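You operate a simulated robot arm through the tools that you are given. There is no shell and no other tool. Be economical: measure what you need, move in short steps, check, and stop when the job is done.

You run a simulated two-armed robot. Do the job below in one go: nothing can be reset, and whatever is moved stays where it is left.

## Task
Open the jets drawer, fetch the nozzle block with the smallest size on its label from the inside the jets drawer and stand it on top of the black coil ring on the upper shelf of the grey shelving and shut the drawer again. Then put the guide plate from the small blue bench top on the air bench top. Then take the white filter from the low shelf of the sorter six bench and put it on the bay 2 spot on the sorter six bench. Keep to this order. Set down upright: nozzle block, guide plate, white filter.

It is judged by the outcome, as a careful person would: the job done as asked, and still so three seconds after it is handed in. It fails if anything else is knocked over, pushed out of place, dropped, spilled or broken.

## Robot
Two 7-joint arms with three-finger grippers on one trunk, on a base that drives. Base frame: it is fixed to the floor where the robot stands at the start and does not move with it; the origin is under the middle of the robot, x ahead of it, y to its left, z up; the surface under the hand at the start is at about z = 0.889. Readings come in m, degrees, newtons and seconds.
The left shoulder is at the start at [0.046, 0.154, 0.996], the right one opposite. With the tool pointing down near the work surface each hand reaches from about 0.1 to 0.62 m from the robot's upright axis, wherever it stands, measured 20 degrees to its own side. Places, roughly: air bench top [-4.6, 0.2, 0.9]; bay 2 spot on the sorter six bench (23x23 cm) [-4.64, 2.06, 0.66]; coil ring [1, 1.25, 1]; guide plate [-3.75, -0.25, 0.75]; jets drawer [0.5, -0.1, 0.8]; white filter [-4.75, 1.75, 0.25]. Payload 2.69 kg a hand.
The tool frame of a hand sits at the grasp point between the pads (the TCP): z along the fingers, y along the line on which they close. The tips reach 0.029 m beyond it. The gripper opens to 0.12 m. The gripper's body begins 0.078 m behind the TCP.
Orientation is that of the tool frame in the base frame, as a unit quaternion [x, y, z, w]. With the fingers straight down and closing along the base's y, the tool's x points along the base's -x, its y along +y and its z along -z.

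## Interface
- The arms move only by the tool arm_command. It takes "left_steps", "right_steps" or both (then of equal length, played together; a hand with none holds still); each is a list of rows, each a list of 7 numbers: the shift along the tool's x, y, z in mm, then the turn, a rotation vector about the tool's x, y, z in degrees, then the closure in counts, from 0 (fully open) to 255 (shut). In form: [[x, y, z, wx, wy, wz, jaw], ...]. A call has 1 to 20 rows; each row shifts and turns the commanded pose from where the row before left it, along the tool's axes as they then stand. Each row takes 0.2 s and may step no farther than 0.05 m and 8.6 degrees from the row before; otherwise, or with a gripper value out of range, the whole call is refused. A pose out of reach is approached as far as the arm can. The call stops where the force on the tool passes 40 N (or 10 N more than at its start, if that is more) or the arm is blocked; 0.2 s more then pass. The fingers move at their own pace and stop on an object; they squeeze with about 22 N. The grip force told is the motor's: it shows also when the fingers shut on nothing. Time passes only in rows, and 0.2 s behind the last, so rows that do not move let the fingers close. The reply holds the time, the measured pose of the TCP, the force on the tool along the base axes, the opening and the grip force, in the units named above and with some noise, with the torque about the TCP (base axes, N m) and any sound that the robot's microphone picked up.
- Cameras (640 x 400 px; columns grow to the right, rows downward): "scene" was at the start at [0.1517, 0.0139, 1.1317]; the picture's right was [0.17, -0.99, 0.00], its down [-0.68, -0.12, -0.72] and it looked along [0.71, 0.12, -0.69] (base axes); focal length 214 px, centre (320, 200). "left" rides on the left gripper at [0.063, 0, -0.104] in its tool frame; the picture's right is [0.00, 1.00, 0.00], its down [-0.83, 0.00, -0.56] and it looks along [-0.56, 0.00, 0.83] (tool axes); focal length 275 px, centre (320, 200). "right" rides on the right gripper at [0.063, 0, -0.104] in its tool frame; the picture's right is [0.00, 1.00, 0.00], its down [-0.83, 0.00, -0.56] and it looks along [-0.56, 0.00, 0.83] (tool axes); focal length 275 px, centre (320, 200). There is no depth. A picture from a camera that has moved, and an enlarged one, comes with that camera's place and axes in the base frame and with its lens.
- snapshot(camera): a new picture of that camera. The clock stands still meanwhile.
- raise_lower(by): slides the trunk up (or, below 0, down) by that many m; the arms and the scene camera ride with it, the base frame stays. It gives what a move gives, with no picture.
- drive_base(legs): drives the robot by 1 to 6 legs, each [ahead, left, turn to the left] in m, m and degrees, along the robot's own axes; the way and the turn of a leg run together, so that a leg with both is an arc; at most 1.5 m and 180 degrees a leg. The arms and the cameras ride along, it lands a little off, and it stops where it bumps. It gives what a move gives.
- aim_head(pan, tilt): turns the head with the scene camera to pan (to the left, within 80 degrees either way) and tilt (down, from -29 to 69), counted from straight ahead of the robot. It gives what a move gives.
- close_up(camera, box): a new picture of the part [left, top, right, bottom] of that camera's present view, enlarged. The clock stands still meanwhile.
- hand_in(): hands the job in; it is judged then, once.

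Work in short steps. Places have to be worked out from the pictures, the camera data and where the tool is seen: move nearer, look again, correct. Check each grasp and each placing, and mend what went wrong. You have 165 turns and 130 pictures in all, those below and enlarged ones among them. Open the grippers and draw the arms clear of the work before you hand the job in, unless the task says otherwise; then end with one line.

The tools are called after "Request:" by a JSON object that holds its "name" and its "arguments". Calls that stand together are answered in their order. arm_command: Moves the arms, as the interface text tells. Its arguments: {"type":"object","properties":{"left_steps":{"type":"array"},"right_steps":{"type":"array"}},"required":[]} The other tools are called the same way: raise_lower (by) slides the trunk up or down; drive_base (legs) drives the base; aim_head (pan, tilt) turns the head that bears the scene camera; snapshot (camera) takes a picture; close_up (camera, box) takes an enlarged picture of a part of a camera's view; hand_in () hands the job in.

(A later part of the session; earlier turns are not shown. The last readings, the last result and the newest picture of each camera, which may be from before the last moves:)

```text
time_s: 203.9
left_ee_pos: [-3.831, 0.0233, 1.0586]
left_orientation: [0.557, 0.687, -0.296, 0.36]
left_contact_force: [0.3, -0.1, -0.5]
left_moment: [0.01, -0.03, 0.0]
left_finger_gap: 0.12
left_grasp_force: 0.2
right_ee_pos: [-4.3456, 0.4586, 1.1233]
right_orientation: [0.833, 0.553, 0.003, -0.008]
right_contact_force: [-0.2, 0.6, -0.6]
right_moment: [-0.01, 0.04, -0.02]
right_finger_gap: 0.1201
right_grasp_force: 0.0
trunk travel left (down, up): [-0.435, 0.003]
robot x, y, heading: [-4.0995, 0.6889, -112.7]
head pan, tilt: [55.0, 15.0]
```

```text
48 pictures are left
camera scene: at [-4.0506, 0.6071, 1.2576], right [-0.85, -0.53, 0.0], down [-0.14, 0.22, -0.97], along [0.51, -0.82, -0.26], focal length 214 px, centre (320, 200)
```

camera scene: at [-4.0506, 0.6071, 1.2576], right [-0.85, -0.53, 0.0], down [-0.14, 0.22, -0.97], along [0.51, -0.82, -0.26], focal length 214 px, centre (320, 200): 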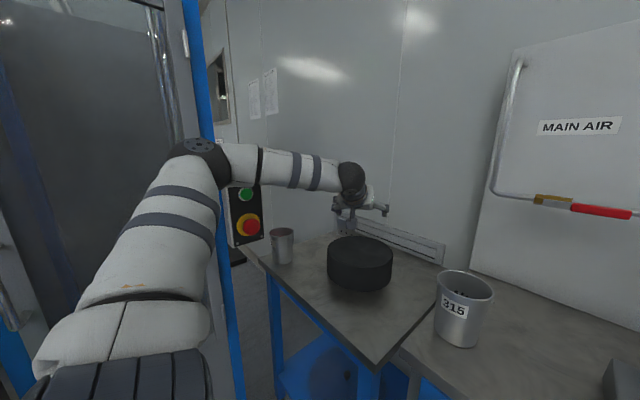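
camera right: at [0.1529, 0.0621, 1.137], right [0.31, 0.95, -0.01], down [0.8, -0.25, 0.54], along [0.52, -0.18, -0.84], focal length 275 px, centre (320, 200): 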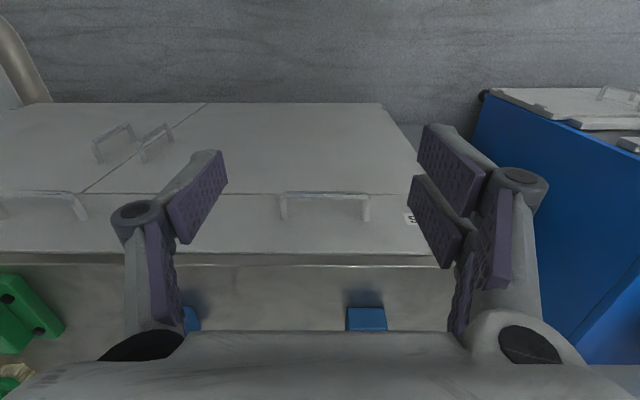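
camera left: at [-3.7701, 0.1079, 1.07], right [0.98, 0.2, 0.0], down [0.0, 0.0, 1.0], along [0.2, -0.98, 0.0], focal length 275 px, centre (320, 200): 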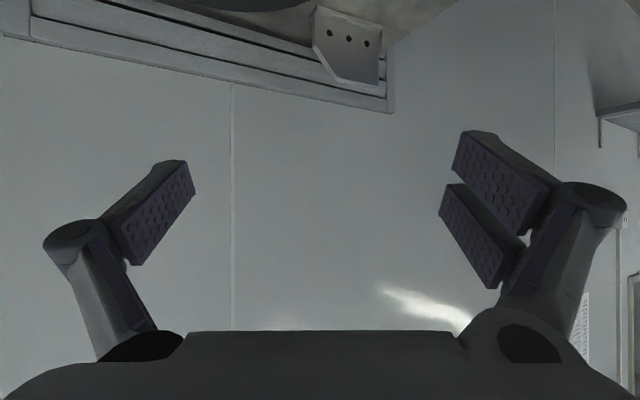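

The elbow bulges left, so a frontal approach with a pinch across the plate's thickness needs another posture: robot turned to about -150° with the left arm reaching out to its left over the bench, hand tilted along the bench. I raise and retract the left hand, back off and turn.

Request:
{"name": "arm_command", "arguments": {"left_steps": [[-1, 0, -33, 0, 0, 0, 0], [-1, 0, -33, 0, 0, 0, 0], [-1, 0, -33, 0, 0, 0, 0], [0, 0, 0, 0, 7.86, 0, 0], [0, 0, 0, 0, 7.86, 0, 0], [0, 0, 0, 0, 7.86, 0, 0], [0, 0, 0, 0, 7.86, 0, 0], [0, 0, 0, 0, 7.86, 0, 0], [0, 0, 0, 0, 7.86, 0, 0], [0, 0, 0, 0, 7.86, 0, 0]]}}

Request:
{"name": "drive_base", "arguments": {"legs": [[-0.22, 0, 0], [0, 0, -37.3]]}}

Request:
{"name": "aim_head", "arguments": {"pan": 60, "tilt": 25}}

Request:
{"name": "snapshot", "arguments": {"camera": "scene"}}

```text
time_s: 206.1
left_ee_pos: [-3.8522, 0.1012, 1.1103]
left_orientation: [0.631, 0.776, -0.006, 0.004]
left_contact_force: [-0.5, -0.2, 0.0]
left_moment: [0.0, 0.0, 0.01]
left_finger_gap: 0.1197
left_grasp_force: 0.1
left hand out of reach, approached as far as the arm can: row 10
right_ee_pos: [-4.3467, 0.4583, 1.1231]
right_orientation: [0.833, 0.554, 0.003, -0.009]
right_contact_force: [-0.8, -0.4, 0.0]
right_moment: [-0.02, -0.04, 0.0]
right_finger_gap: 0.1201
right_grasp_force: 0.1
trunk travel left (down, up): [-0.435, 0.003]
robot x, y, heading: [-4.1002, 0.6931, -112.7]
head pan, tilt: [55.0, 15.0]
```

```text
time_s: 209.6
left_ee_pos: [-4.1707, 0.2733, 1.1126]
left_orientation: [0.844, 0.536, -0.009, 0.002]
left_contact_force: [0.5, 0.1, 0.0]
left_moment: [-0.04, 0.02, 0.01]
left_finger_gap: 0.1199
left_grasp_force: 0.0
right_ee_pos: [-4.3507, 0.8552, 1.1253]
right_orientation: [0.965, 0.261, 0.004, -0.006]
right_contact_force: [0.4, 0.3, 0.0]
right_moment: [-0.02, -0.03, 0.01]
right_finger_gap: 0.1198
right_grasp_force: 0.2
trunk travel left (down, up): [-0.435, 0.003]
robot x, y, heading: [-4.0121, 0.8921, -149.9]
head pan, tilt: [55.0, 15.0]
```

```text
time_s: 210.3
left_ee_pos: [-4.1707, 0.2723, 1.112]
left_orientation: [0.844, 0.537, -0.008, 0.002]
left_contact_force: [-0.6, -1.0, 0.2]
left_moment: [0.02, 0.04, 0.0]
left_finger_gap: 0.12
left_grasp_force: 0.0
right_ee_pos: [-4.351, 0.8549, 1.1247]
right_orientation: [0.966, 0.26, 0.004, -0.007]
right_contact_force: [-0.3, -0.6, 0.1]
right_moment: [0.0, 0.02, 0.01]
right_finger_gap: 0.12
right_grasp_force: 0.0
trunk travel left (down, up): [-0.435, 0.003]
robot x, y, heading: [-4.0163, 0.891, -150.0]
head pan, tilt: [60.0, 25.0]
```

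```text
47 pictures are left
camera scene: at [-4.0183, 0.7975, 1.2415], right [-1.0, 0.0, 0.0], down [0.0, 0.42, -0.91], along [0.0, -0.91, -0.42], focal length 214 px, centre (320, 200)
```

scene: 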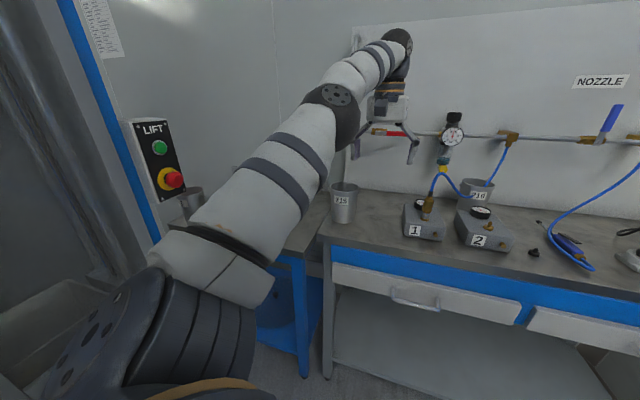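

The arm is nearly straight now. I yaw the left hand 100° left and pitch it 40°, so that it points down-left along the bench and closes front-to-back.

Request:
{"name": "arm_command", "arguments": {"left_steps": [[0, 0, 0, 0, 0, -7.7, 0], [0, 0, 0, 0, 0, -7.7, 0], [0, 0, 0, 0, 0, -7.7, 0], [0, 0, 0, 0, 0, -7.7, 0], [0, 0, 0, 0, 0, -7.7, 0], [0, 0, 0, 0, 0, -7.7, 0], [0, 0, 0, 0, 0, -7.7, 0], [0, 0, 0, 0, 0, -7.7, 0], [0, 0, 0, 0, 0, -7.7, 0], [0, 0, 0, 0, 0, -7.7, 0], [0, 0, 0, 0, 0, -7.7, 0], [0, 0, 0, 0, 0, -7.7, 0], [0, 0, 0, 0, 0, -7.7, 0], [0, 0, 0, 0, -8, 0, 0], [0, 0, 0, 0, -8, 0, 0], [0, 0, 0, 0, -8, 0, 0], [0, 0, 0, 0, -8, 0, 0], [0, 0, 0, 0, -8, 0, 0]]}}

Request:
{"name": "snapshot", "arguments": {"camera": "scene"}}

Request:
{"name": "snapshot", "arguments": {"camera": "left"}}

```text
time_s: 214.1
left_ee_pos: [-4.1403, 0.2662, 1.0551]
left_orientation: [0.122, 0.944, -0.036, 0.303]
left_contact_force: [-0.4, -0.2, 0.6]
left_moment: [-0.04, -0.03, 0.01]
left_finger_gap: 0.1201
left_grasp_force: 0.1
left hand out of reach, approached as far as the arm can: row 14, 15, 16, 17, 18
right_ee_pos: [-4.3512, 0.856, 1.1245]
right_orientation: [0.965, 0.261, 0.005, -0.007]
right_contact_force: [-0.2, 1.0, 0.0]
right_moment: [0.01, 0.02, 0.03]
right_finger_gap: 0.1199
right_grasp_force: 0.1
trunk travel left (down, up): [-0.435, 0.003]
robot x, y, heading: [-4.0113, 0.8937, -150.2]
head pan, tilt: [60.0, 25.0]
```

```text
46 pictures are left
camera scene: at [-4.0185, 0.7984, 1.2416], right [-1.0, 0.0, 0.0], down [0.0, 0.42, -0.91], along [0.0, -0.91, -0.42], focal length 214 px, centre (320, 200)
```

scene: 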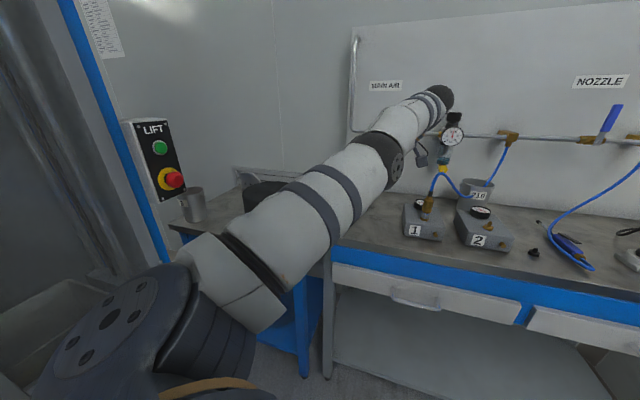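

```text
45 pictures are left
camera left: at [-4.2486, 0.2935, 1.1021], right [0.25, 0.97, 0.01], down [0.34, -0.1, 0.94], along [0.91, -0.23, -0.35], focal length 275 px, centre (320, 200)
```

left: 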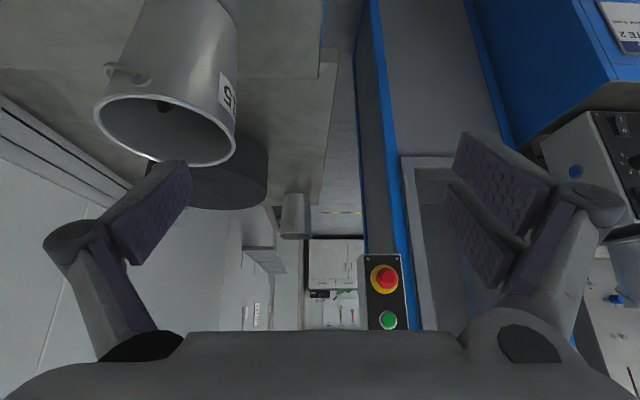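

The hand has the right orientation; the 315 pail is just ahead of it, so I raise and draw it back a little, then drive toward the bench front (passing clear of the pail).

Request:
{"name": "arm_command", "arguments": {"left_steps": [[0, 30, 0, 0, 0, 0, 0], [0, 30, 0, 0, 0, 0, 0], [-15, 0, -20, 0, 0, 0, 0], [-14, 0, -20, 0, 0, 0, 0]]}}

Request:
{"name": "drive_base", "arguments": {"legs": [[0.2, 0.2, 0]]}}

Request:
{"name": "snapshot", "arguments": {"camera": "scene"}}

```text
time_s: 215.1
left_ee_pos: [-4.1252, 0.3212, 1.1048]
left_orientation: [0.122, 0.945, -0.035, 0.303]
left_contact_force: [0.7, 0.8, -0.6]
left_moment: [0.01, 0.02, -0.02]
left_finger_gap: 0.1204
left_grasp_force: 0.1
right_ee_pos: [-4.3514, 0.857, 1.1231]
right_orientation: [0.966, 0.26, 0.005, -0.007]
right_contact_force: [0.3, 0.9, -0.5]
right_moment: [0.01, 0.0, 0.0]
right_finger_gap: 0.1198
right_grasp_force: 0.1
trunk travel left (down, up): [-0.435, 0.003]
robot x, y, heading: [-4.0135, 0.8928, -150.1]
head pan, tilt: [60.0, 25.0]
```

```text
time_s: 217.3
left_ee_pos: [-4.1945, 0.0465, 1.1039]
left_orientation: [0.121, 0.945, -0.034, 0.303]
left_contact_force: [-0.3, 4.5, -0.8]
left_moment: [-0.15, -0.03, -0.22]
left_finger_gap: 0.1167
left_grasp_force: 0.0
right_ee_pos: [-4.4217, 0.5789, 1.1238]
right_orientation: [0.965, 0.261, 0.004, -0.006]
right_contact_force: [-0.4, 0.0, 0.2]
right_moment: [-0.03, 0.0, -0.04]
right_finger_gap: 0.1199
right_grasp_force: 0.1
trunk travel left (down, up): [-0.435, 0.003]
robot x, y, heading: [-4.0828, 0.6171, -149.7]
head pan, tilt: [60.0, 25.0]
```

```text
44 pictures are left
camera scene: at [-4.0895, 0.5224, 1.2415], right [-1.0, 0.0, 0.0], down [0.0, 0.42, -0.91], along [0.0, -0.91, -0.42], focal length 214 px, centre (320, 200)
```

scene: 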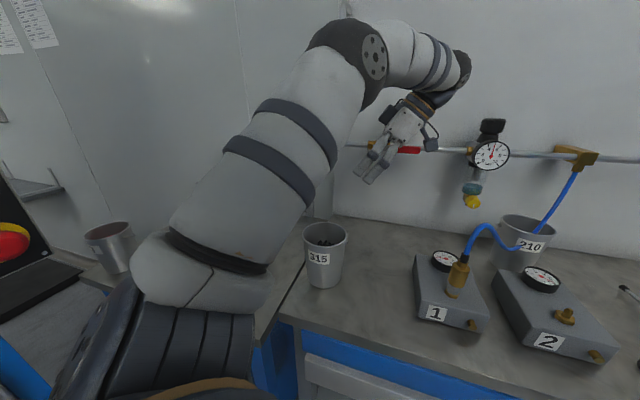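

The rear finger lightly touches the wall pipe near the red valve. I narrow the fingers and draw the hand back 40 mm.

Request:
{"name": "arm_command", "arguments": {"left_steps": [[0, 20, 0, 0, 0, 0, 100], [0, 20, 0, 0, 0, 0, 120]]}}

Request:
{"name": "close_up", "arguments": {"camera": "scene", "box": [330, 70, 530, 220]}}

```text
time_s: 217.9
left_ee_pos: [-4.1843, 0.0847, 1.1047]
left_orientation: [0.12, 0.945, -0.034, 0.304]
left_contact_force: [0.7, -0.5, 0.3]
left_moment: [0.02, 0.03, 0.0]
left_finger_gap: 0.0634
left_grasp_force: 0.1
right_ee_pos: [-4.4207, 0.5791, 1.1245]
right_orientation: [0.965, 0.261, 0.004, -0.007]
right_contact_force: [-0.9, -0.9, 0.2]
right_moment: [0.0, -0.01, -0.01]
right_finger_gap: 0.1202
right_grasp_force: 0.0
trunk travel left (down, up): [-0.435, 0.003]
robot x, y, heading: [-4.0846, 0.6164, -149.9]
head pan, tilt: [60.0, 25.0]
```

```text
2.67 times, centred on (430, 145) of scene
camera zoom: at [-4.0891, 0.5219, 1.2415], right [-1.0, 0.0, 0.0], down [0.0, 0.42, -0.91], along [0.0, -0.91, -0.42], focal length 572 px, centre (27, 347)
```

zoom: 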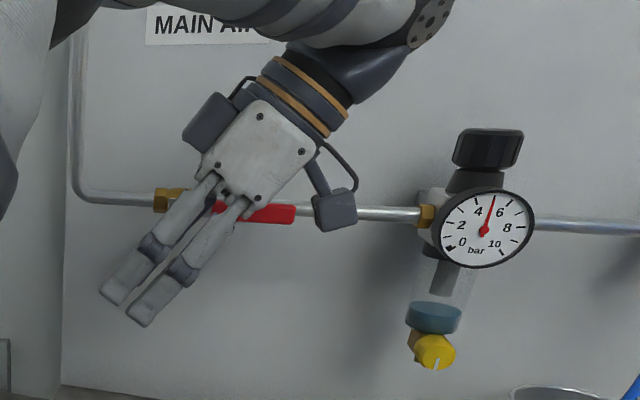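

Nothing was disturbed. I slide left 0.2 m along the bench and use the left camera, which looks along the bench toward the plate.

Request:
{"name": "drive_base", "arguments": {"legs": [[-0.141, 0.142, 0]]}}

Request:
{"name": "snapshot", "arguments": {"camera": "left"}}

Request:
{"name": "snapshot", "arguments": {"camera": "scene"}}

```text
time_s: 219.6
left_ee_pos: [-3.9908, 0.0317, 1.1042]
left_orientation: [0.121, 0.945, -0.034, 0.303]
left_contact_force: [0.7, 0.2, 1.1]
left_moment: [0.02, 0.04, -0.03]
left_finger_gap: 0.0633
left_grasp_force: 0.2
right_ee_pos: [-4.2285, 0.527, 1.1243]
right_orientation: [0.965, 0.261, 0.004, -0.006]
right_contact_force: [0.2, -0.1, 0.1]
right_moment: [0.01, 0.03, -0.02]
right_finger_gap: 0.1199
right_grasp_force: 0.1
trunk travel left (down, up): [-0.435, 0.003]
robot x, y, heading: [-3.8938, 0.5677, -149.8]
head pan, tilt: [60.0, 25.0]
```

```text
42 pictures are left
camera left: at [-4.0997, 0.0608, 1.1513], right [0.25, 0.97, 0.01], down [0.34, -0.1, 0.94], along [0.91, -0.23, -0.35], focal length 275 px, centre (320, 200)
```

left: 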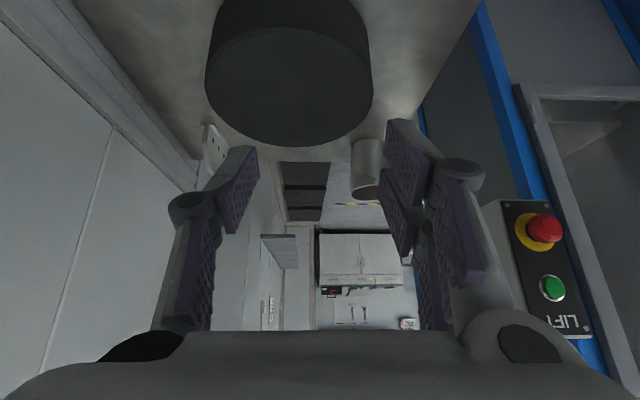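

```text
41 pictures are left
camera scene: at [-3.8954, 0.4697, 1.2414], right [-1.0, 0.0, 0.0], down [0.0, 0.42, -0.91], along [0.0, -0.91, -0.42], focal length 214 px, centre (320, 200)
```

scene: 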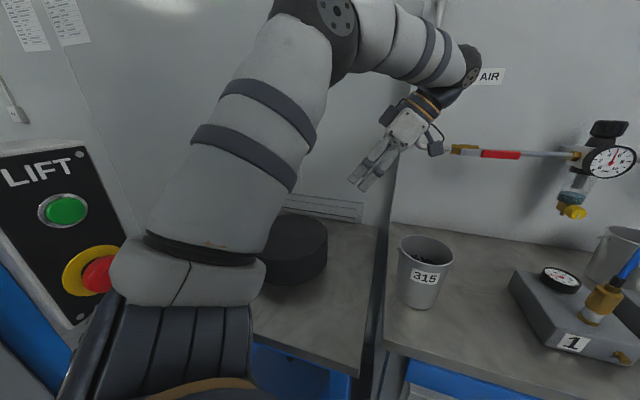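

The left camera shows the plate edge-on, its near lower corner at about [-3.674, -0.299]; the chamfered near corner suits the tilted fingers. I extend the arm toward it (still high), then slide the base closer.

Request:
{"name": "arm_command", "arguments": {"left_steps": [[-16, -28, 12, 0, 0, 0, 120], [-16, -28, 12, 0, 0, 0, 120], [-16, -28, 12, 0, 0, 0, 120], [-16, -28, 12, 0, 0, 0, 120]]}}

Request:
{"name": "drive_base", "arguments": {"legs": [[0, 0.07, 0]]}}

Request:
{"name": "snapshot", "arguments": {"camera": "left"}}

Request:
{"name": "snapshot", "arguments": {"camera": "scene"}}

```text
time_s: 220.6
left_ee_pos: [-3.9417, -0.0955, 1.0995]
left_orientation: [0.122, 0.944, -0.034, 0.304]
left_contact_force: [-0.9, -0.6, 0.6]
left_moment: [0.02, 0.01, 0.01]
left_finger_gap: 0.0635
left_grasp_force: 0.1
right_ee_pos: [-4.2284, 0.5259, 1.1239]
right_orientation: [0.965, 0.262, 0.006, -0.007]
right_contact_force: [-0.1, -0.3, -0.9]
right_moment: [0.0, 0.0, -0.02]
right_finger_gap: 0.1205
right_grasp_force: 0.0
trunk travel left (down, up): [-0.435, 0.003]
robot x, y, heading: [-3.893, 0.5627, -149.8]
head pan, tilt: [60.0, 25.0]
```

```text
time_s: 221.8
left_ee_pos: [-3.908, -0.1553, 1.1016]
left_orientation: [0.121, 0.945, -0.033, 0.304]
left_contact_force: [0.2, 0.0, -0.6]
left_moment: [0.04, 0.04, 0.02]
left_finger_gap: 0.0633
left_grasp_force: 0.1
right_ee_pos: [-4.1938, 0.4671, 1.124]
right_orientation: [0.965, 0.261, 0.005, -0.007]
right_contact_force: [0.2, -0.9, 0.7]
right_moment: [0.0, -0.01, 0.04]
right_finger_gap: 0.12
right_grasp_force: 0.1
trunk travel left (down, up): [-0.435, 0.003]
robot x, y, heading: [-3.8571, 0.5055, -150.0]
head pan, tilt: [60.0, 25.0]
```

```text
40 pictures are left
camera left: at [-4.015, -0.128, 1.148], right [0.25, 0.97, 0.01], down [0.34, -0.1, 0.94], along [0.91, -0.23, -0.35], focal length 275 px, centre (320, 200)
```

left: 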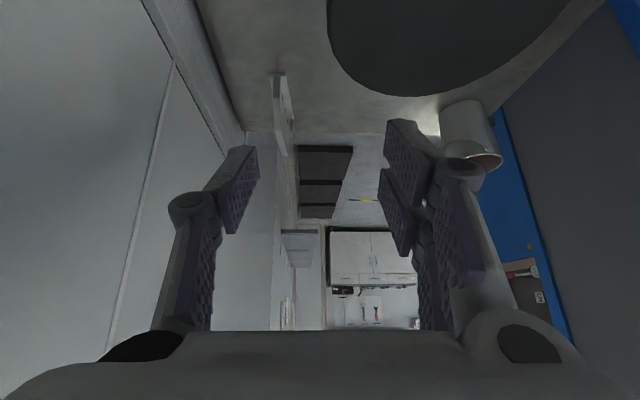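

```text
39 pictures are left
camera scene: at [-3.8605, 0.409, 1.2414], right [-1.0, 0.0, 0.0], down [0.0, 0.42, -0.91], along [0.0, -0.91, -0.42], focal length 214 px, centre (320, 200)
```

scene: 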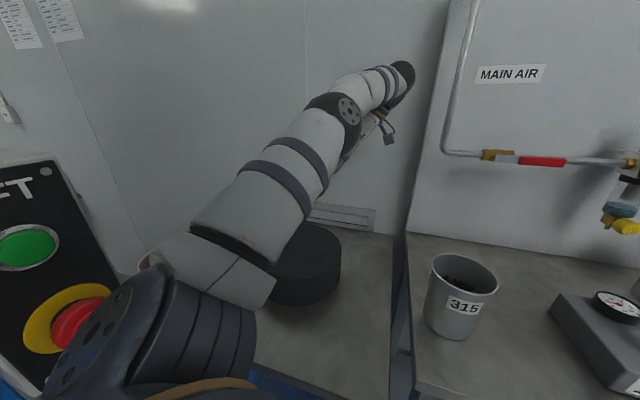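

The base is clear of the LIFT box. I move 6 cm closer to the bench and 3 cm left, and increase the hand tilt to about 55°.

Request:
{"name": "drive_base", "arguments": {"legs": [[0.021, 0.063, 0]]}}

Request:
{"name": "arm_command", "arguments": {"left_steps": [[0, 0, 0, 0, -6.4, 0, 120], [0, 0, 0, 0, -6.4, 0, 120], [0, 0, 0, 0, -6.4, 0, 120], [-15, 0, 22, 0, 0, 0, 120], [-15, 0, 22, 0, 0, 0, 120], [0, 0, 0, 0, 0, 0, 120]]}}

Request:
{"name": "snapshot", "arguments": {"camera": "left"}}

```text
time_s: 223.0
left_ee_pos: [-3.8919, -0.2203, 1.0998]
left_orientation: [0.12, 0.945, -0.032, 0.303]
left_contact_force: [0.6, 0.0, 0.1]
left_moment: [0.0, 0.0, 0.0]
left_finger_gap: 0.0636
left_grasp_force: 0.0
right_ee_pos: [-4.1781, 0.4014, 1.1253]
right_orientation: [0.965, 0.261, 0.006, -0.007]
right_contact_force: [0.1, -0.1, -0.1]
right_moment: [0.02, 0.01, 0.0]
right_finger_gap: 0.12
right_grasp_force: 0.2
trunk travel left (down, up): [-0.435, 0.003]
robot x, y, heading: [-3.8447, 0.4419, -149.8]
head pan, tilt: [60.0, 25.0]
```

```text
time_s: 224.4
left_ee_pos: [-3.8407, -0.2323, 1.1007]
left_orientation: [0.113, 0.881, -0.053, 0.456]
left_contact_force: [0.1, 0.2, 0.6]
left_moment: [-0.02, 0.0, 0.01]
left_finger_gap: 0.0634
left_grasp_force: 0.1
right_ee_pos: [-4.1796, 0.4026, 1.1245]
right_orientation: [0.965, 0.262, 0.005, -0.007]
right_contact_force: [0.8, 0.1, 0.8]
right_moment: [0.04, 0.01, -0.02]
right_finger_gap: 0.12
right_grasp_force: 0.0
trunk travel left (down, up): [-0.435, 0.003]
robot x, y, heading: [-3.8407, 0.4415, -149.6]
head pan, tilt: [60.0, 25.0]
```

```text
38 pictures are left
camera left: at [-3.958, -0.202, 1.1075], right [0.25, 0.97, 0.01], down [0.02, -0.02, 1.0], along [0.97, -0.25, -0.03], focal length 275 px, centre (320, 200)
```

left: 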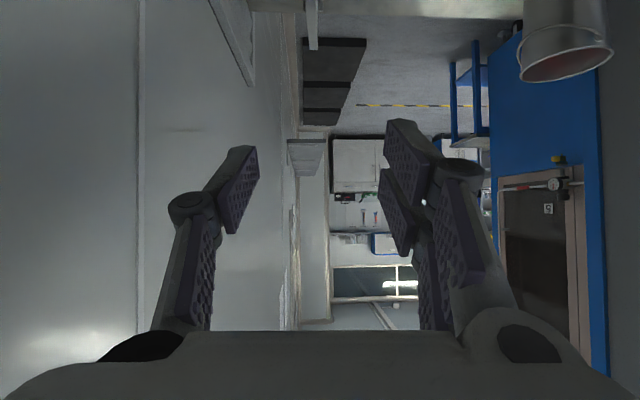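

The plate is now seen exactly edge-on, aligned with the fingers; it lies about 11 mm further back than the hand's line. I go to a stand-off point 12 cm up the tool axis from the grip point and check.

Request:
{"name": "arm_command", "arguments": {"left_steps": [[15, -2, 37, 0, 0, 0, 120], [15, -2, 37, 0, 0, 0, 120], [15, -2, 37, 0, 0, 0, 120], [15, -2, 37, 0, 0, 0, 120], [15, -2, 37, 0, 0, 0, 120]]}}

Request:
{"name": "snapshot", "arguments": {"camera": "left"}}

```text
time_s: 225.6
left_ee_pos: [-3.7371, -0.2674, 0.9303]
left_orientation: [0.113, 0.882, -0.052, 0.455]
left_contact_force: [-0.3, -0.6, 0.2]
left_moment: [0.03, 0.0, -0.01]
left_finger_gap: 0.0635
left_grasp_force: 0.1
right_ee_pos: [-4.178, 0.4017, 1.1237]
right_orientation: [0.965, 0.261, 0.006, -0.007]
right_contact_force: [0.0, -0.8, -0.1]
right_moment: [0.02, 0.02, -0.01]
right_finger_gap: 0.1198
right_grasp_force: 0.1
trunk travel left (down, up): [-0.435, 0.003]
robot x, y, heading: [-3.8449, 0.4423, -150.1]
head pan, tilt: [60.0, 25.0]
```

```text
37 pictures are left
camera left: at [-3.8546, -0.2369, 0.939], right [0.25, 0.97, 0.01], down [0.02, -0.02, 1.0], along [0.97, -0.25, -0.03], focal length 275 px, centre (320, 200)
```

left: 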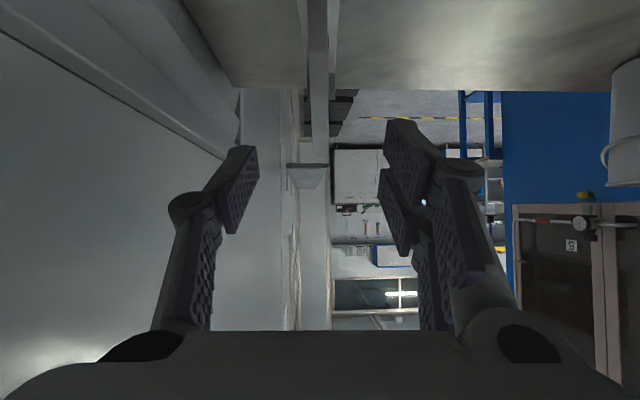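

The plate is centred between the fingers. I advance 115 mm along the tool axis and close.

Request:
{"name": "arm_command", "arguments": {"left_steps": [[0, 0, 40, 0, 0, 0, 120], [0, 0, 40, 0, 0, 0, 120], [0, 0, 35, 0, 0, 0, 120], [0, 0, 0, 0, 0, 0, 200], [0, 0, 0, 0, 0, 0, 255], [0, 0, 0, 0, 0, 0, 255], [0, 0, 0, 0, 0, 0, 255]]}}

Request:
{"name": "snapshot", "arguments": {"camera": "left"}}

```text
time_s: 227.2
left_ee_pos: [-3.6469, -0.2894, 0.8664]
left_orientation: [0.113, 0.881, -0.052, 0.456]
left_contact_force: [1.8, -1.5, 0.8]
left_moment: [-0.15, -0.29, 0.0]
left_finger_gap: 0.0118
left_grasp_force: 21.9
right_ee_pos: [-4.1796, 0.4021, 1.1247]
right_orientation: [0.965, 0.262, 0.005, -0.007]
right_contact_force: [-0.6, -0.3, -0.9]
right_moment: [-0.01, 0.0, -0.04]
right_finger_gap: 0.1201
right_grasp_force: 0.1
trunk travel left (down, up): [-0.435, 0.003]
robot x, y, heading: [-3.8382, 0.4423, -149.7]
head pan, tilt: [60.0, 25.0]
```

```text
36 pictures are left
camera left: at [-3.7642, -0.2596, 0.8731], right [0.25, 0.97, 0.01], down [0.02, -0.02, 1.0], along [0.97, -0.25, -0.03], focal length 275 px, centre (320, 200)
```

left: 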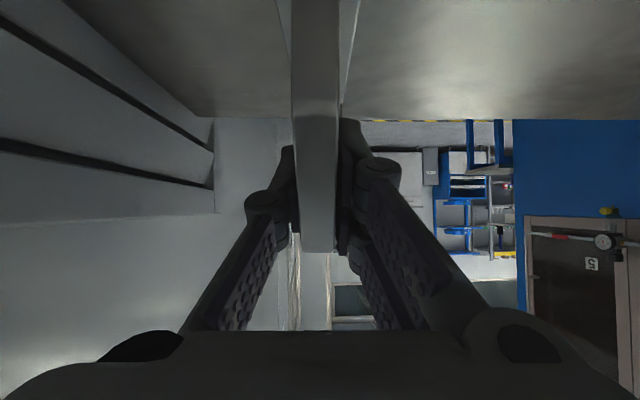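

Gripped (11.8 mm). I lift straight up 12 cm and check that the plate hangs level.

Request:
{"name": "arm_command", "arguments": {"left_steps": [[-8, 0, -6, 0, 0, 0, 255], [-18, 0, -13, 0, 0, 0, 255], [-24, 0, -17, 0, 0, 0, 255], [-24, 0, -17, 0, 0, 0, 255], [-24, 0, -17, 0, 0, 0, 255]]}}

Request:
{"name": "snapshot", "arguments": {"camera": "left"}}

Request:
{"name": "snapshot", "arguments": {"camera": "scene"}}

```text
time_s: 228.4
left_ee_pos: [-3.6475, -0.2888, 0.9857]
left_orientation: [0.112, 0.881, -0.052, 0.456]
left_contact_force: [-0.5, 0.2, -3.0]
left_moment: [0.0, 0.01, 0.02]
left_finger_gap: 0.0117
left_grasp_force: 22.4
right_ee_pos: [-4.1781, 0.4025, 1.1238]
right_orientation: [0.965, 0.262, 0.005, -0.006]
right_contact_force: [0.4, 0.6, 0.9]
right_moment: [-0.02, 0.01, 0.0]
right_finger_gap: 0.1201
right_grasp_force: 0.1
trunk travel left (down, up): [-0.435, 0.003]
robot x, y, heading: [-3.84, 0.4375, -149.6]
head pan, tilt: [60.0, 25.0]
```

```text
35 pictures are left
camera left: at [-3.7653, -0.2601, 0.9939], right [0.25, 0.97, 0.01], down [0.02, -0.02, 1.0], along [0.97, -0.25, -0.03], focal length 275 px, centre (320, 200)
```

left: 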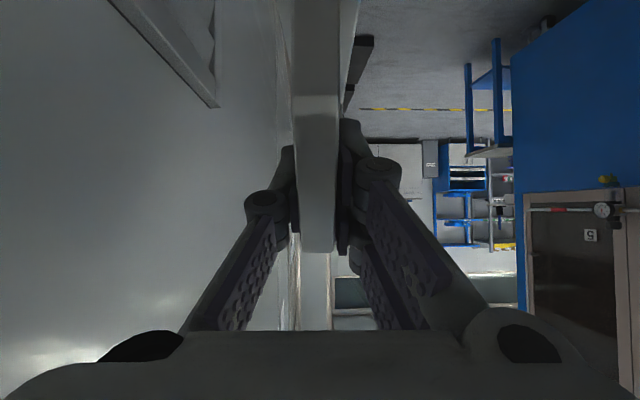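

```text
34 pictures are left
camera scene: at [-3.8463, 0.346, 1.2415], right [-1.0, 0.0, 0.0], down [0.0, 0.42, -0.91], along [0.0, -0.91, -0.42], focal length 214 px, centre (320, 200)
```

scene: 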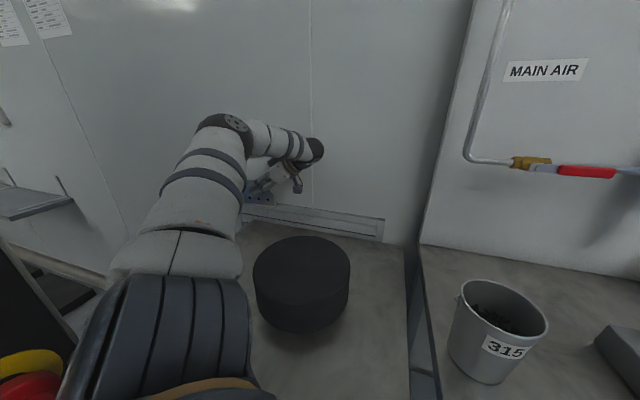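

The plate is held firmly. I pull it back up along the tool axis well above the pail, then drive away from the corner to the right.

Request:
{"name": "arm_command", "arguments": {"left_steps": [[-10, 0, -36, 0, 0, 0, 255], [-10, 0, -36, 0, 0, 0, 255], [-10, 0, -36, 0, 0, 0, 255], [-10, 0, -36, 0, 0, 0, 255]]}}

Request:
{"name": "drive_base", "arguments": {"legs": [[0.034, -0.46, 0], [0.3, -0.3, 0]]}}

Request:
{"name": "snapshot", "arguments": {"camera": "scene"}}

```text
time_s: 229.4
left_ee_pos: [-3.7416, -0.2674, 1.1025]
left_orientation: [0.113, 0.881, -0.053, 0.456]
left_contact_force: [0.2, 0.5, -4.1]
left_moment: [0.0, 0.04, 0.02]
left_finger_gap: 0.0119
left_grasp_force: 22.1
right_ee_pos: [-4.1808, 0.4026, 1.1252]
right_orientation: [0.965, 0.261, 0.006, -0.007]
right_contact_force: [-0.2, -0.2, 0.4]
right_moment: [0.01, -0.01, 0.01]
right_finger_gap: 0.12
right_grasp_force: 0.1
trunk travel left (down, up): [-0.435, 0.003]
robot x, y, heading: [-3.8409, 0.4426, -149.8]
head pan, tilt: [60.0, 25.0]
```

```text
time_s: 236.0
left_ee_pos: [-4.411, 0.2239, 1.1017]
left_orientation: [0.113, 0.881, -0.053, 0.456]
left_contact_force: [-1.0, -0.3, -4.1]
left_moment: [0.01, -0.01, -0.01]
left_finger_gap: 0.0118
left_grasp_force: 22.0
right_ee_pos: [-4.8501, 0.8943, 1.1242]
right_orientation: [0.965, 0.263, 0.006, -0.007]
right_contact_force: [-1.0, 0.2, -0.8]
right_moment: [0.0, 0.0, -0.03]
right_finger_gap: 0.1199
right_grasp_force: 0.0
trunk travel left (down, up): [-0.435, 0.003]
robot x, y, heading: [-4.5132, 0.9327, -149.5]
head pan, tilt: [60.0, 25.0]
```

```text
33 pictures are left
camera scene: at [-4.518, 0.8372, 1.2414], right [-1.0, 0.0, 0.0], down [0.0, 0.42, -0.91], along [0.0, -0.91, -0.42], focal length 214 px, centre (320, 200)
```

scene: 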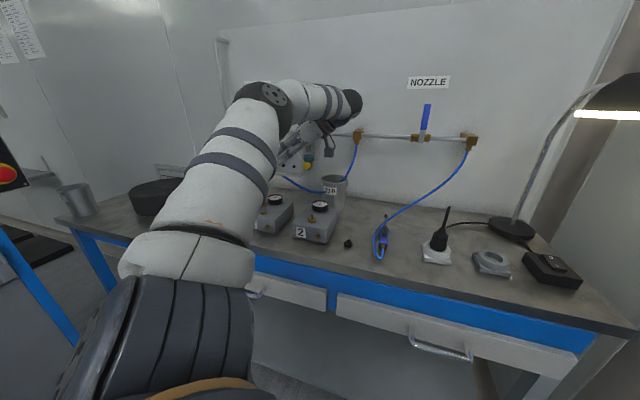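

The gap between pail 315 and unit 1 (centre about l −4.11) is free for the plate. I back off from the hoses, shift left, and then swing the hand 90° clockwise about the vertical so it points into the bench.

Request:
{"name": "drive_base", "arguments": {"legs": [[-0.142, -0.141, 0], [-0.22, 0.22, 0]]}}

Request:
{"name": "arm_command", "arguments": {"left_steps": [[0, 0, 0, 6.69, 0, 4.74, 255], [0, 0, 0, 6.69, 0, 4.74, 255], [0, 0, 0, 6.69, 0, 4.74, 255], [0, 0, 0, 6.69, 0, 4.74, 255], [0, 0, 0, 6.69, 0, 4.74, 255], [0, 0, 0, 6.69, 0, 4.74, 255], [0, 0, 0, 6.69, 0, 4.74, 255], [0, 0, 0, 6.69, 0, 4.74, 255], [0, 0, 0, 6.69, 0, 4.74, 255], [0, 0, 0, 6.69, 0, 4.74, 255], [0, 0, 0, 6.69, 0, 4.74, 255]]}}

Request:
{"name": "snapshot", "arguments": {"camera": "scene"}}

Request:
{"name": "snapshot", "arguments": {"camera": "left"}}

```text
time_s: 239.6
left_ee_pos: [-4.0583, 0.3386, 1.1027]
left_orientation: [0.113, 0.881, -0.052, 0.456]
left_contact_force: [0.5, 0.2, -4.0]
left_moment: [0.0, -0.01, 0.02]
left_finger_gap: 0.012
left_grasp_force: 22.2
right_ee_pos: [-4.4965, 1.0106, 1.1231]
right_orientation: [0.965, 0.261, 0.004, -0.006]
right_contact_force: [-0.3, -0.6, -0.7]
right_moment: [-0.01, 0.0, 0.01]
right_finger_gap: 0.1198
right_grasp_force: 0.1
trunk travel left (down, up): [-0.435, 0.003]
robot x, y, heading: [-4.1634, 1.0487, -149.9]
head pan, tilt: [60.0, 25.0]
```

```text
time_s: 242.0
left_ee_pos: [-4.0622, 0.3336, 1.1026]
left_orientation: [0.705, 0.544, -0.361, 0.278]
left_contact_force: [-0.4, 0.1, -3.8]
left_moment: [-0.01, -0.01, -0.01]
left_finger_gap: 0.0118
left_grasp_force: 22.0
left hand out of reach, approached as far as the arm can: row 4
right_ee_pos: [-4.4971, 1.0099, 1.1245]
right_orientation: [0.965, 0.262, 0.004, -0.007]
right_contact_force: [0.0, -0.3, -0.3]
right_moment: [-0.02, 0.03, -0.01]
right_finger_gap: 0.1201
right_grasp_force: 0.1
trunk travel left (down, up): [-0.435, 0.003]
robot x, y, heading: [-4.1612, 1.0492, -149.7]
head pan, tilt: [60.0, 25.0]
```

```text
32 pictures are left
camera scene: at [-4.1645, 0.9533, 1.2414], right [-1.0, 0.0, 0.0], down [0.0, 0.42, -0.91], along [0.0, -0.91, -0.42], focal length 214 px, centre (320, 200)
```

scene: 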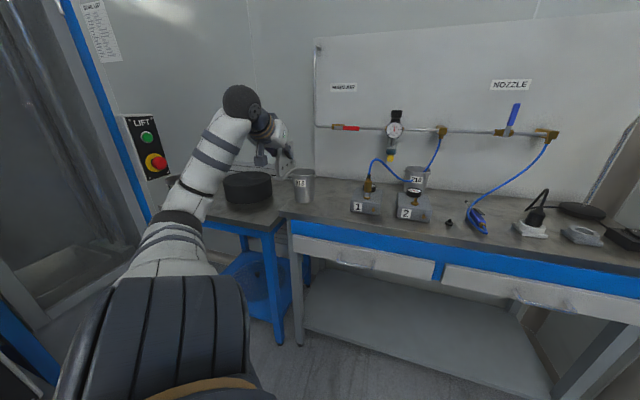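

```text
31 pictures are left
camera left: at [-4.0303, 0.4509, 1.1105], right [0.97, -0.26, 0.0], down [-0.01, -0.03, 1.0], along [-0.26, -0.97, -0.04], focal length 275 px, centre (320, 200)
```

left: 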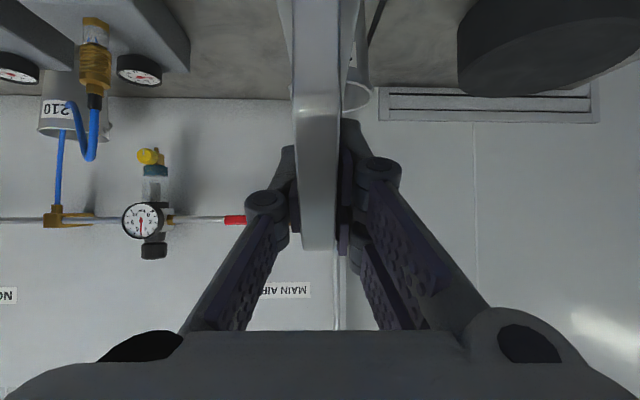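

The hand now points into the bench. I drive to bring the plate over the gap between pail and unit 1, then view it.

Request:
{"name": "drive_base", "arguments": {"legs": [[0.142, 0, 0]]}}

Request:
{"name": "snapshot", "arguments": {"camera": "left"}}

Request:
{"name": "close_up", "arguments": {"camera": "scene", "box": [200, 90, 440, 250]}}

```text
time_s: 243.4
left_ee_pos: [-4.1838, 0.2623, 1.1015]
left_orientation: [0.704, 0.545, -0.36, 0.279]
left_contact_force: [-0.2, -0.9, -3.1]
left_moment: [0.02, 0.01, 0.05]
left_finger_gap: 0.0121
left_grasp_force: 22.0
right_ee_pos: [-4.6201, 0.9393, 1.125]
right_orientation: [0.965, 0.262, 0.006, -0.008]
right_contact_force: [-0.3, -0.3, 0.0]
right_moment: [0.05, -0.03, -0.04]
right_finger_gap: 0.1202
right_grasp_force: 0.0
trunk travel left (down, up): [-0.435, 0.003]
robot x, y, heading: [-4.2835, 0.9795, -149.8]
head pan, tilt: [60.0, 25.0]
```

```text
30 pictures are left
camera left: at [-4.1528, 0.38, 1.1102], right [0.97, -0.25, 0.0], down [-0.01, -0.04, 1.0], along [-0.25, -0.97, -0.04], focal length 275 px, centre (320, 200)
```

left: 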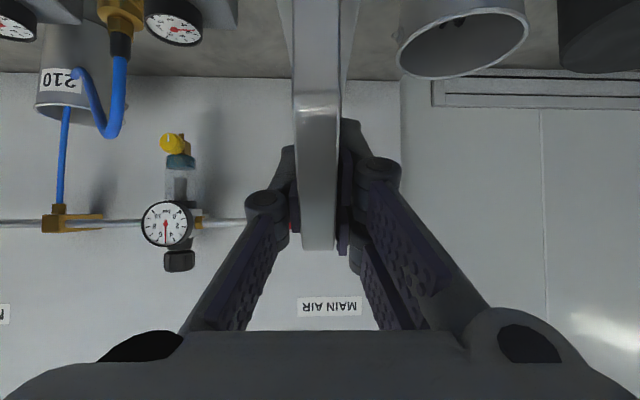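

```text
2.50 times, centred on (320, 170) of scene
camera zoom: at [-4.2872, 0.8822, 1.2414], right [-1.0, 0.0, 0.0], down [0.0, 0.42, -0.91], along [0.0, -0.91, -0.42], focal length 536 px, centre (320, 275)
```

zoom: 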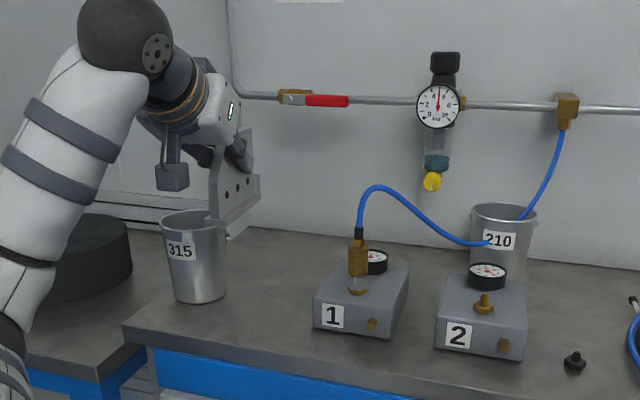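

The plate hangs centred between pail and unit 1. I lower 12 cm and go 3 cm forward, then look before touching down.

Request:
{"name": "arm_command", "arguments": {"left_steps": [[20, 0, 23, 0, 0, 0, 255], [20, 0, 23, 0, 0, 0, 255], [20, 0, 23, 0, 0, 0, 255], [20, 0, 23, 0, 0, 0, 255]]}}

Request:
{"name": "close_up", "arguments": {"camera": "scene", "box": [220, 110, 400, 230]}}

```text
time_s: 244.4
left_ee_pos: [-4.1904, 0.2359, 0.9822]
left_orientation: [0.704, 0.546, -0.359, 0.278]
left_contact_force: [-0.4, -0.4, -3.5]
left_moment: [-0.04, -0.02, -0.02]
left_finger_gap: 0.012
left_grasp_force: 22.0
right_ee_pos: [-4.6201, 0.94, 1.1246]
right_orientation: [0.965, 0.261, 0.005, -0.007]
right_contact_force: [1.0, -0.4, 0.0]
right_moment: [0.0, 0.03, -0.01]
right_finger_gap: 0.1201
right_grasp_force: 0.1
trunk travel left (down, up): [-0.435, 0.003]
robot x, y, heading: [-4.2832, 0.978, -150.1]
head pan, tilt: [60.0, 25.0]
```

```text
3.33 times, centred on (310, 170) of scene
camera zoom: at [-4.2865, 0.8824, 1.2414], right [-1.0, 0.0, 0.0], down [0.0, 0.42, -0.91], along [0.0, -0.91, -0.42], focal length 715 px, centre (353, 300)
```

zoom: 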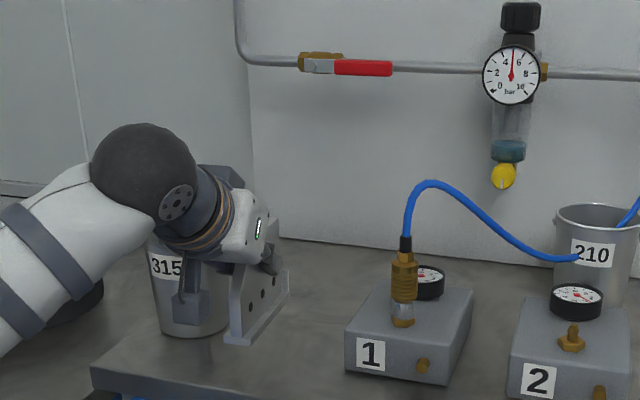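

The bottom is still a few centimetres above the bench. I lower in 3 mm rows, 24 mm first.

Request:
{"name": "arm_command", "arguments": {"left_steps": [[2.45, 0, 1.73, 0, 0, 0, 255], [2.45, 0, 1.73, 0, 0, 0, 255], [2.45, 0, 1.73, 0, 0, 0, 255], [2.45, 0, 1.73, 0, 0, 0, 255], [2.45, 0, 1.73, 0, 0, 0, 255], [2.45, 0, 1.73, 0, 0, 0, 255], [2.45, 0, 1.73, 0, 0, 0, 255], [2.45, 0, 1.73, 0, 0, 0, 255]]}}

Request:
{"name": "close_up", "arguments": {"camera": "scene", "box": [240, 140, 360, 220]}}

```text
time_s: 246.2
left_ee_pos: [-4.1889, 0.2372, 0.9587]
left_orientation: [0.704, 0.546, -0.359, 0.279]
left_contact_force: [0.7, 0.4, -4.0]
left_moment: [-0.02, 0.01, -0.02]
left_finger_gap: 0.012
left_grasp_force: 22.3
right_ee_pos: [-4.6191, 0.939, 1.1243]
right_orientation: [0.965, 0.262, 0.004, -0.007]
right_contact_force: [-0.2, 0.3, 0.1]
right_moment: [-0.01, 0.0, -0.01]
right_finger_gap: 0.1199
right_grasp_force: 0.0
trunk travel left (down, up): [-0.435, 0.003]
robot x, y, heading: [-4.2855, 0.9775, -149.5]
head pan, tilt: [60.0, 25.0]
```

```text
5.00 times, centred on (300, 180) of scene
camera zoom: at [-4.2865, 0.8826, 1.2414], right [-1.0, 0.0, 0.0], down [0.0, 0.42, -0.91], along [0.0, -0.91, -0.42], focal length 1072 px, centre (420, 300)
```

zoom: 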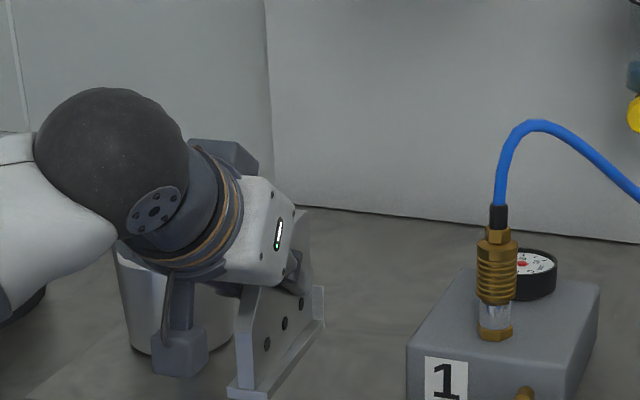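

No contact yet. I continue down in 3 mm rows.

Request:
{"name": "arm_command", "arguments": {"left_steps": [[2.45, 0, 1.73, 0, 0, 0, 255], [2.45, 0, 1.73, 0, 0, 0, 255], [2.45, 0, 1.73, 0, 0, 0, 255], [2.45, 0, 1.73, 0, 0, 0, 255]]}}

Request:
{"name": "arm_command", "arguments": {"left_steps": [[2.45, 0, 1.73, 0, 0, 0, 255], [2.45, 0, 1.73, 0, 0, 0, 255], [2.45, 0, 1.73, 0, 0, 0, 255], [2.45, 0, 1.73, 0, 0, 0, 255]]}}

Request:
{"name": "close_up", "arguments": {"camera": "scene", "box": [240, 140, 360, 220]}}

```text
time_s: 247.2
left_ee_pos: [-4.1899, 0.2371, 0.9455]
left_orientation: [0.704, 0.545, -0.36, 0.278]
left_contact_force: [0.3, 0.5, -4.3]
left_moment: [0.02, -0.04, 0.01]
left_finger_gap: 0.0119
left_grasp_force: 21.5
right_ee_pos: [-4.6192, 0.9395, 1.1244]
right_orientation: [0.965, 0.262, 0.005, -0.007]
right_contact_force: [0.4, 0.6, -0.3]
right_moment: [-0.01, 0.0, 0.01]
right_finger_gap: 0.1196
right_grasp_force: 0.0
trunk travel left (down, up): [-0.435, 0.003]
robot x, y, heading: [-4.2834, 0.9795, -149.8]
head pan, tilt: [60.0, 25.0]
```

```text
time_s: 248.2
left_ee_pos: [-4.1896, 0.2377, 0.9351]
left_orientation: [0.704, 0.546, -0.359, 0.279]
left_contact_force: [-0.3, -0.4, -4.0]
left_moment: [0.01, -0.04, -0.02]
left_finger_gap: 0.0121
left_grasp_force: 22.1
right_ee_pos: [-4.6198, 0.939, 1.124]
right_orientation: [0.965, 0.261, 0.004, -0.007]
right_contact_force: [0.0, -0.1, 0.4]
right_moment: [0.0, 0.06, -0.02]
right_finger_gap: 0.1199
right_grasp_force: 0.1
trunk travel left (down, up): [-0.435, 0.003]
robot x, y, heading: [-4.2825, 0.9763, -149.8]
head pan, tilt: [60.0, 25.0]
```

```text
5.00 times, centred on (300, 180) of scene
camera zoom: at [-4.2865, 0.8826, 1.2414], right [-1.0, 0.0, 0.0], down [0.0, 0.42, -0.91], along [0.0, -0.91, -0.42], focal length 1072 px, centre (420, 300)
```

zoom: 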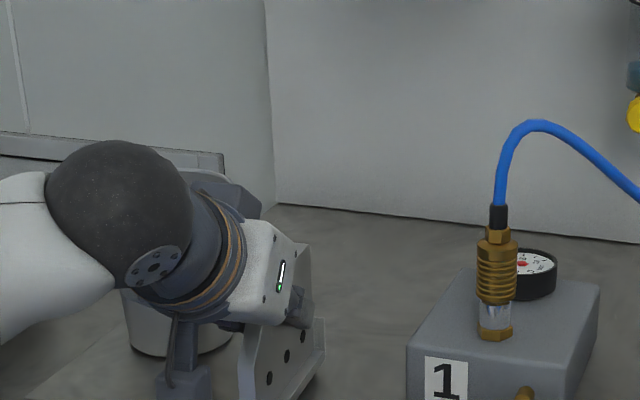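

Still free. I continue lowering and look at the plate's foot.

Request:
{"name": "arm_command", "arguments": {"left_steps": [[2.45, 0, 1.73, 0, 0, 0, 255], [2.45, 0, 1.73, 0, 0, 0, 255], [2.45, 0, 1.73, 0, 0, 0, 255], [1.63, 0, 1.16, 0, 0, 0, 255]]}}

Request:
{"name": "arm_command", "arguments": {"left_steps": [[1.63, 0, 1.16, 0, 0, 0, 255], [1.63, 0, 1.16, 0, 0, 0, 255], [1.63, 0, 1.16, 0, 0, 0, 255], [1.63, 0, 1.16, 0, 0, 0, 255]]}}

Request:
{"name": "close_up", "arguments": {"camera": "scene", "box": [240, 150, 360, 230]}}

```text
time_s: 249.2
left_ee_pos: [-4.1905, 0.2384, 0.9258]
left_orientation: [0.703, 0.545, -0.362, 0.28]
left_contact_force: [1.4, 0.2, 9.2]
left_moment: [-0.6, 0.22, 0.12]
left_finger_gap: 0.0119
left_grasp_force: 22.1
right_ee_pos: [-4.6177, 0.9402, 1.1251]
right_orientation: [0.965, 0.261, 0.004, -0.005]
right_contact_force: [-0.1, -0.3, 0.4]
right_moment: [0.02, -0.03, -0.03]
right_finger_gap: 0.1201
right_grasp_force: 0.0
trunk travel left (down, up): [-0.435, 0.003]
robot x, y, heading: [-4.2828, 0.9734, -150.0]
head pan, tilt: [60.0, 25.0]
```

```text
time_s: 250.2
left_ee_pos: [-4.1902, 0.2402, 0.9186]
left_orientation: [0.703, 0.544, -0.362, 0.279]
left_contact_force: [3.4, 4.5, 23.7]
left_moment: [-0.35, 0.08, 0.07]
left_finger_gap: 0.0117
left_grasp_force: 22.5
right_ee_pos: [-4.6184, 0.9427, 1.1257]
right_orientation: [0.965, 0.261, 0.005, -0.005]
right_contact_force: [0.2, 0.0, -0.7]
right_moment: [-0.03, 0.02, -0.03]
right_finger_gap: 0.12
right_grasp_force: 0.0
trunk travel left (down, up): [-0.435, 0.003]
robot x, y, heading: [-4.2803, 0.9809, -149.8]
head pan, tilt: [60.0, 25.0]
```

```text
5.00 times, centred on (300, 190) of scene
camera zoom: at [-4.2864, 0.8859, 1.2417], right [-1.0, 0.0, 0.0], down [0.0, 0.42, -0.91], along [0.0, -0.91, -0.42], focal length 1072 px, centre (420, 250)
```

zoom: 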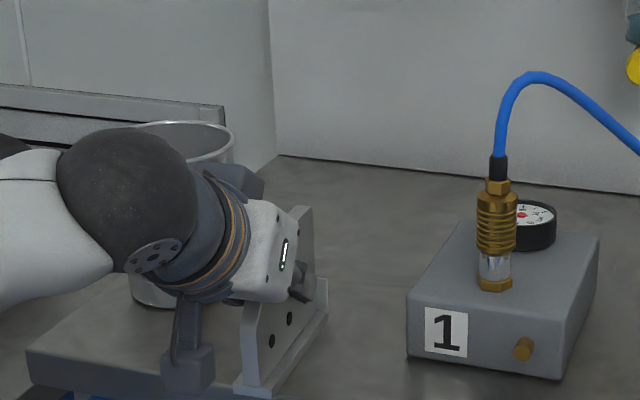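

The plate rests on the bench (contact from 0.926, now 24 N). I ease 3 mm up, open the fingers, and withdraw along the tool axis.

Request:
{"name": "arm_command", "arguments": {"left_steps": [[-2.45, 0, -1.73, 0, 0, 0, 255], [0, 0, 0, 0, 0, 0, 220], [0, 0, 0, 0, 0, 0, 180], [0, 0, 0, 0, 0, 0, 140], [0, 0, 0, 0, 0, 0, 140], [0, 0, -20, 0, 0, 0, 140], [0, 0, -35, 0, 0, 0, 140], [0, 0, -40, 0, 0, 0, 140]]}}

Request:
{"name": "close_up", "arguments": {"camera": "scene", "box": [220, 130, 380, 240]}}

Request:
{"name": "snapshot", "arguments": {"camera": "left"}}

```text
time_s: 252.0
left_ee_pos: [-4.1694, 0.3126, 0.9748]
left_orientation: [0.704, 0.545, -0.36, 0.278]
left_contact_force: [-0.5, 0.4, 0.1]
left_moment: [-0.03, 0.0, 0.01]
left_finger_gap: 0.0542
left_grasp_force: 0.0
right_ee_pos: [-4.6203, 0.9411, 1.1248]
right_orientation: [0.965, 0.261, 0.004, -0.006]
right_contact_force: [1.2, 0.3, -0.5]
right_moment: [-0.02, -0.02, -0.03]
right_finger_gap: 0.12
right_grasp_force: 0.0
trunk travel left (down, up): [-0.435, 0.003]
robot x, y, heading: [-4.2823, 0.98, -149.7]
head pan, tilt: [60.0, 25.0]
```

```text
3.64 times, centred on (300, 185) of scene
camera zoom: at [-4.2863, 0.8836, 1.2415], right [-1.0, 0.0, 0.0], down [0.0, 0.42, -0.91], along [0.0, -0.91, -0.42], focal length 780 px, centre (393, 254)
```

zoom: 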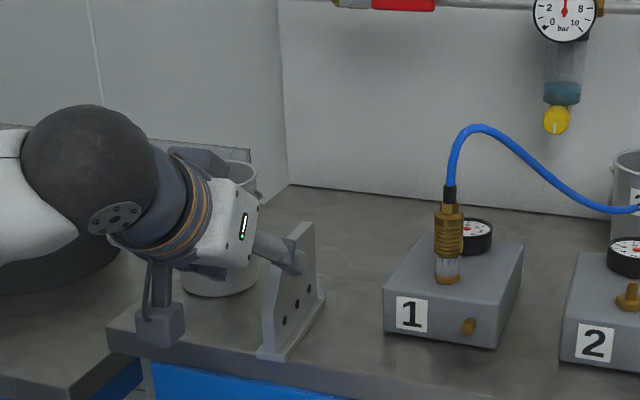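

```text
23 pictures are left
camera left: at [-4.1383, 0.4307, 0.9841], right [0.97, -0.25, 0.0], down [-0.01, -0.03, 1.0], along [-0.25, -0.97, -0.04], focal length 275 px, centre (320, 200)
```

left: 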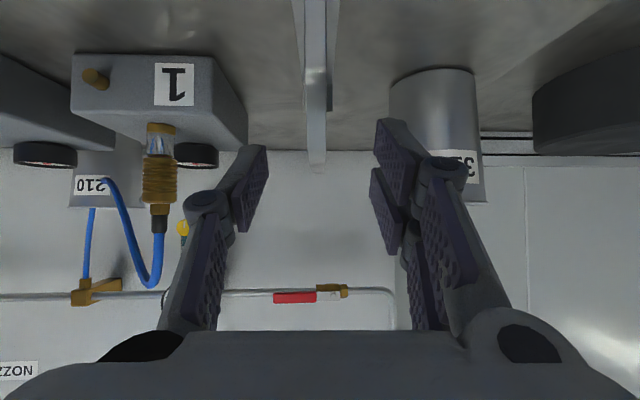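

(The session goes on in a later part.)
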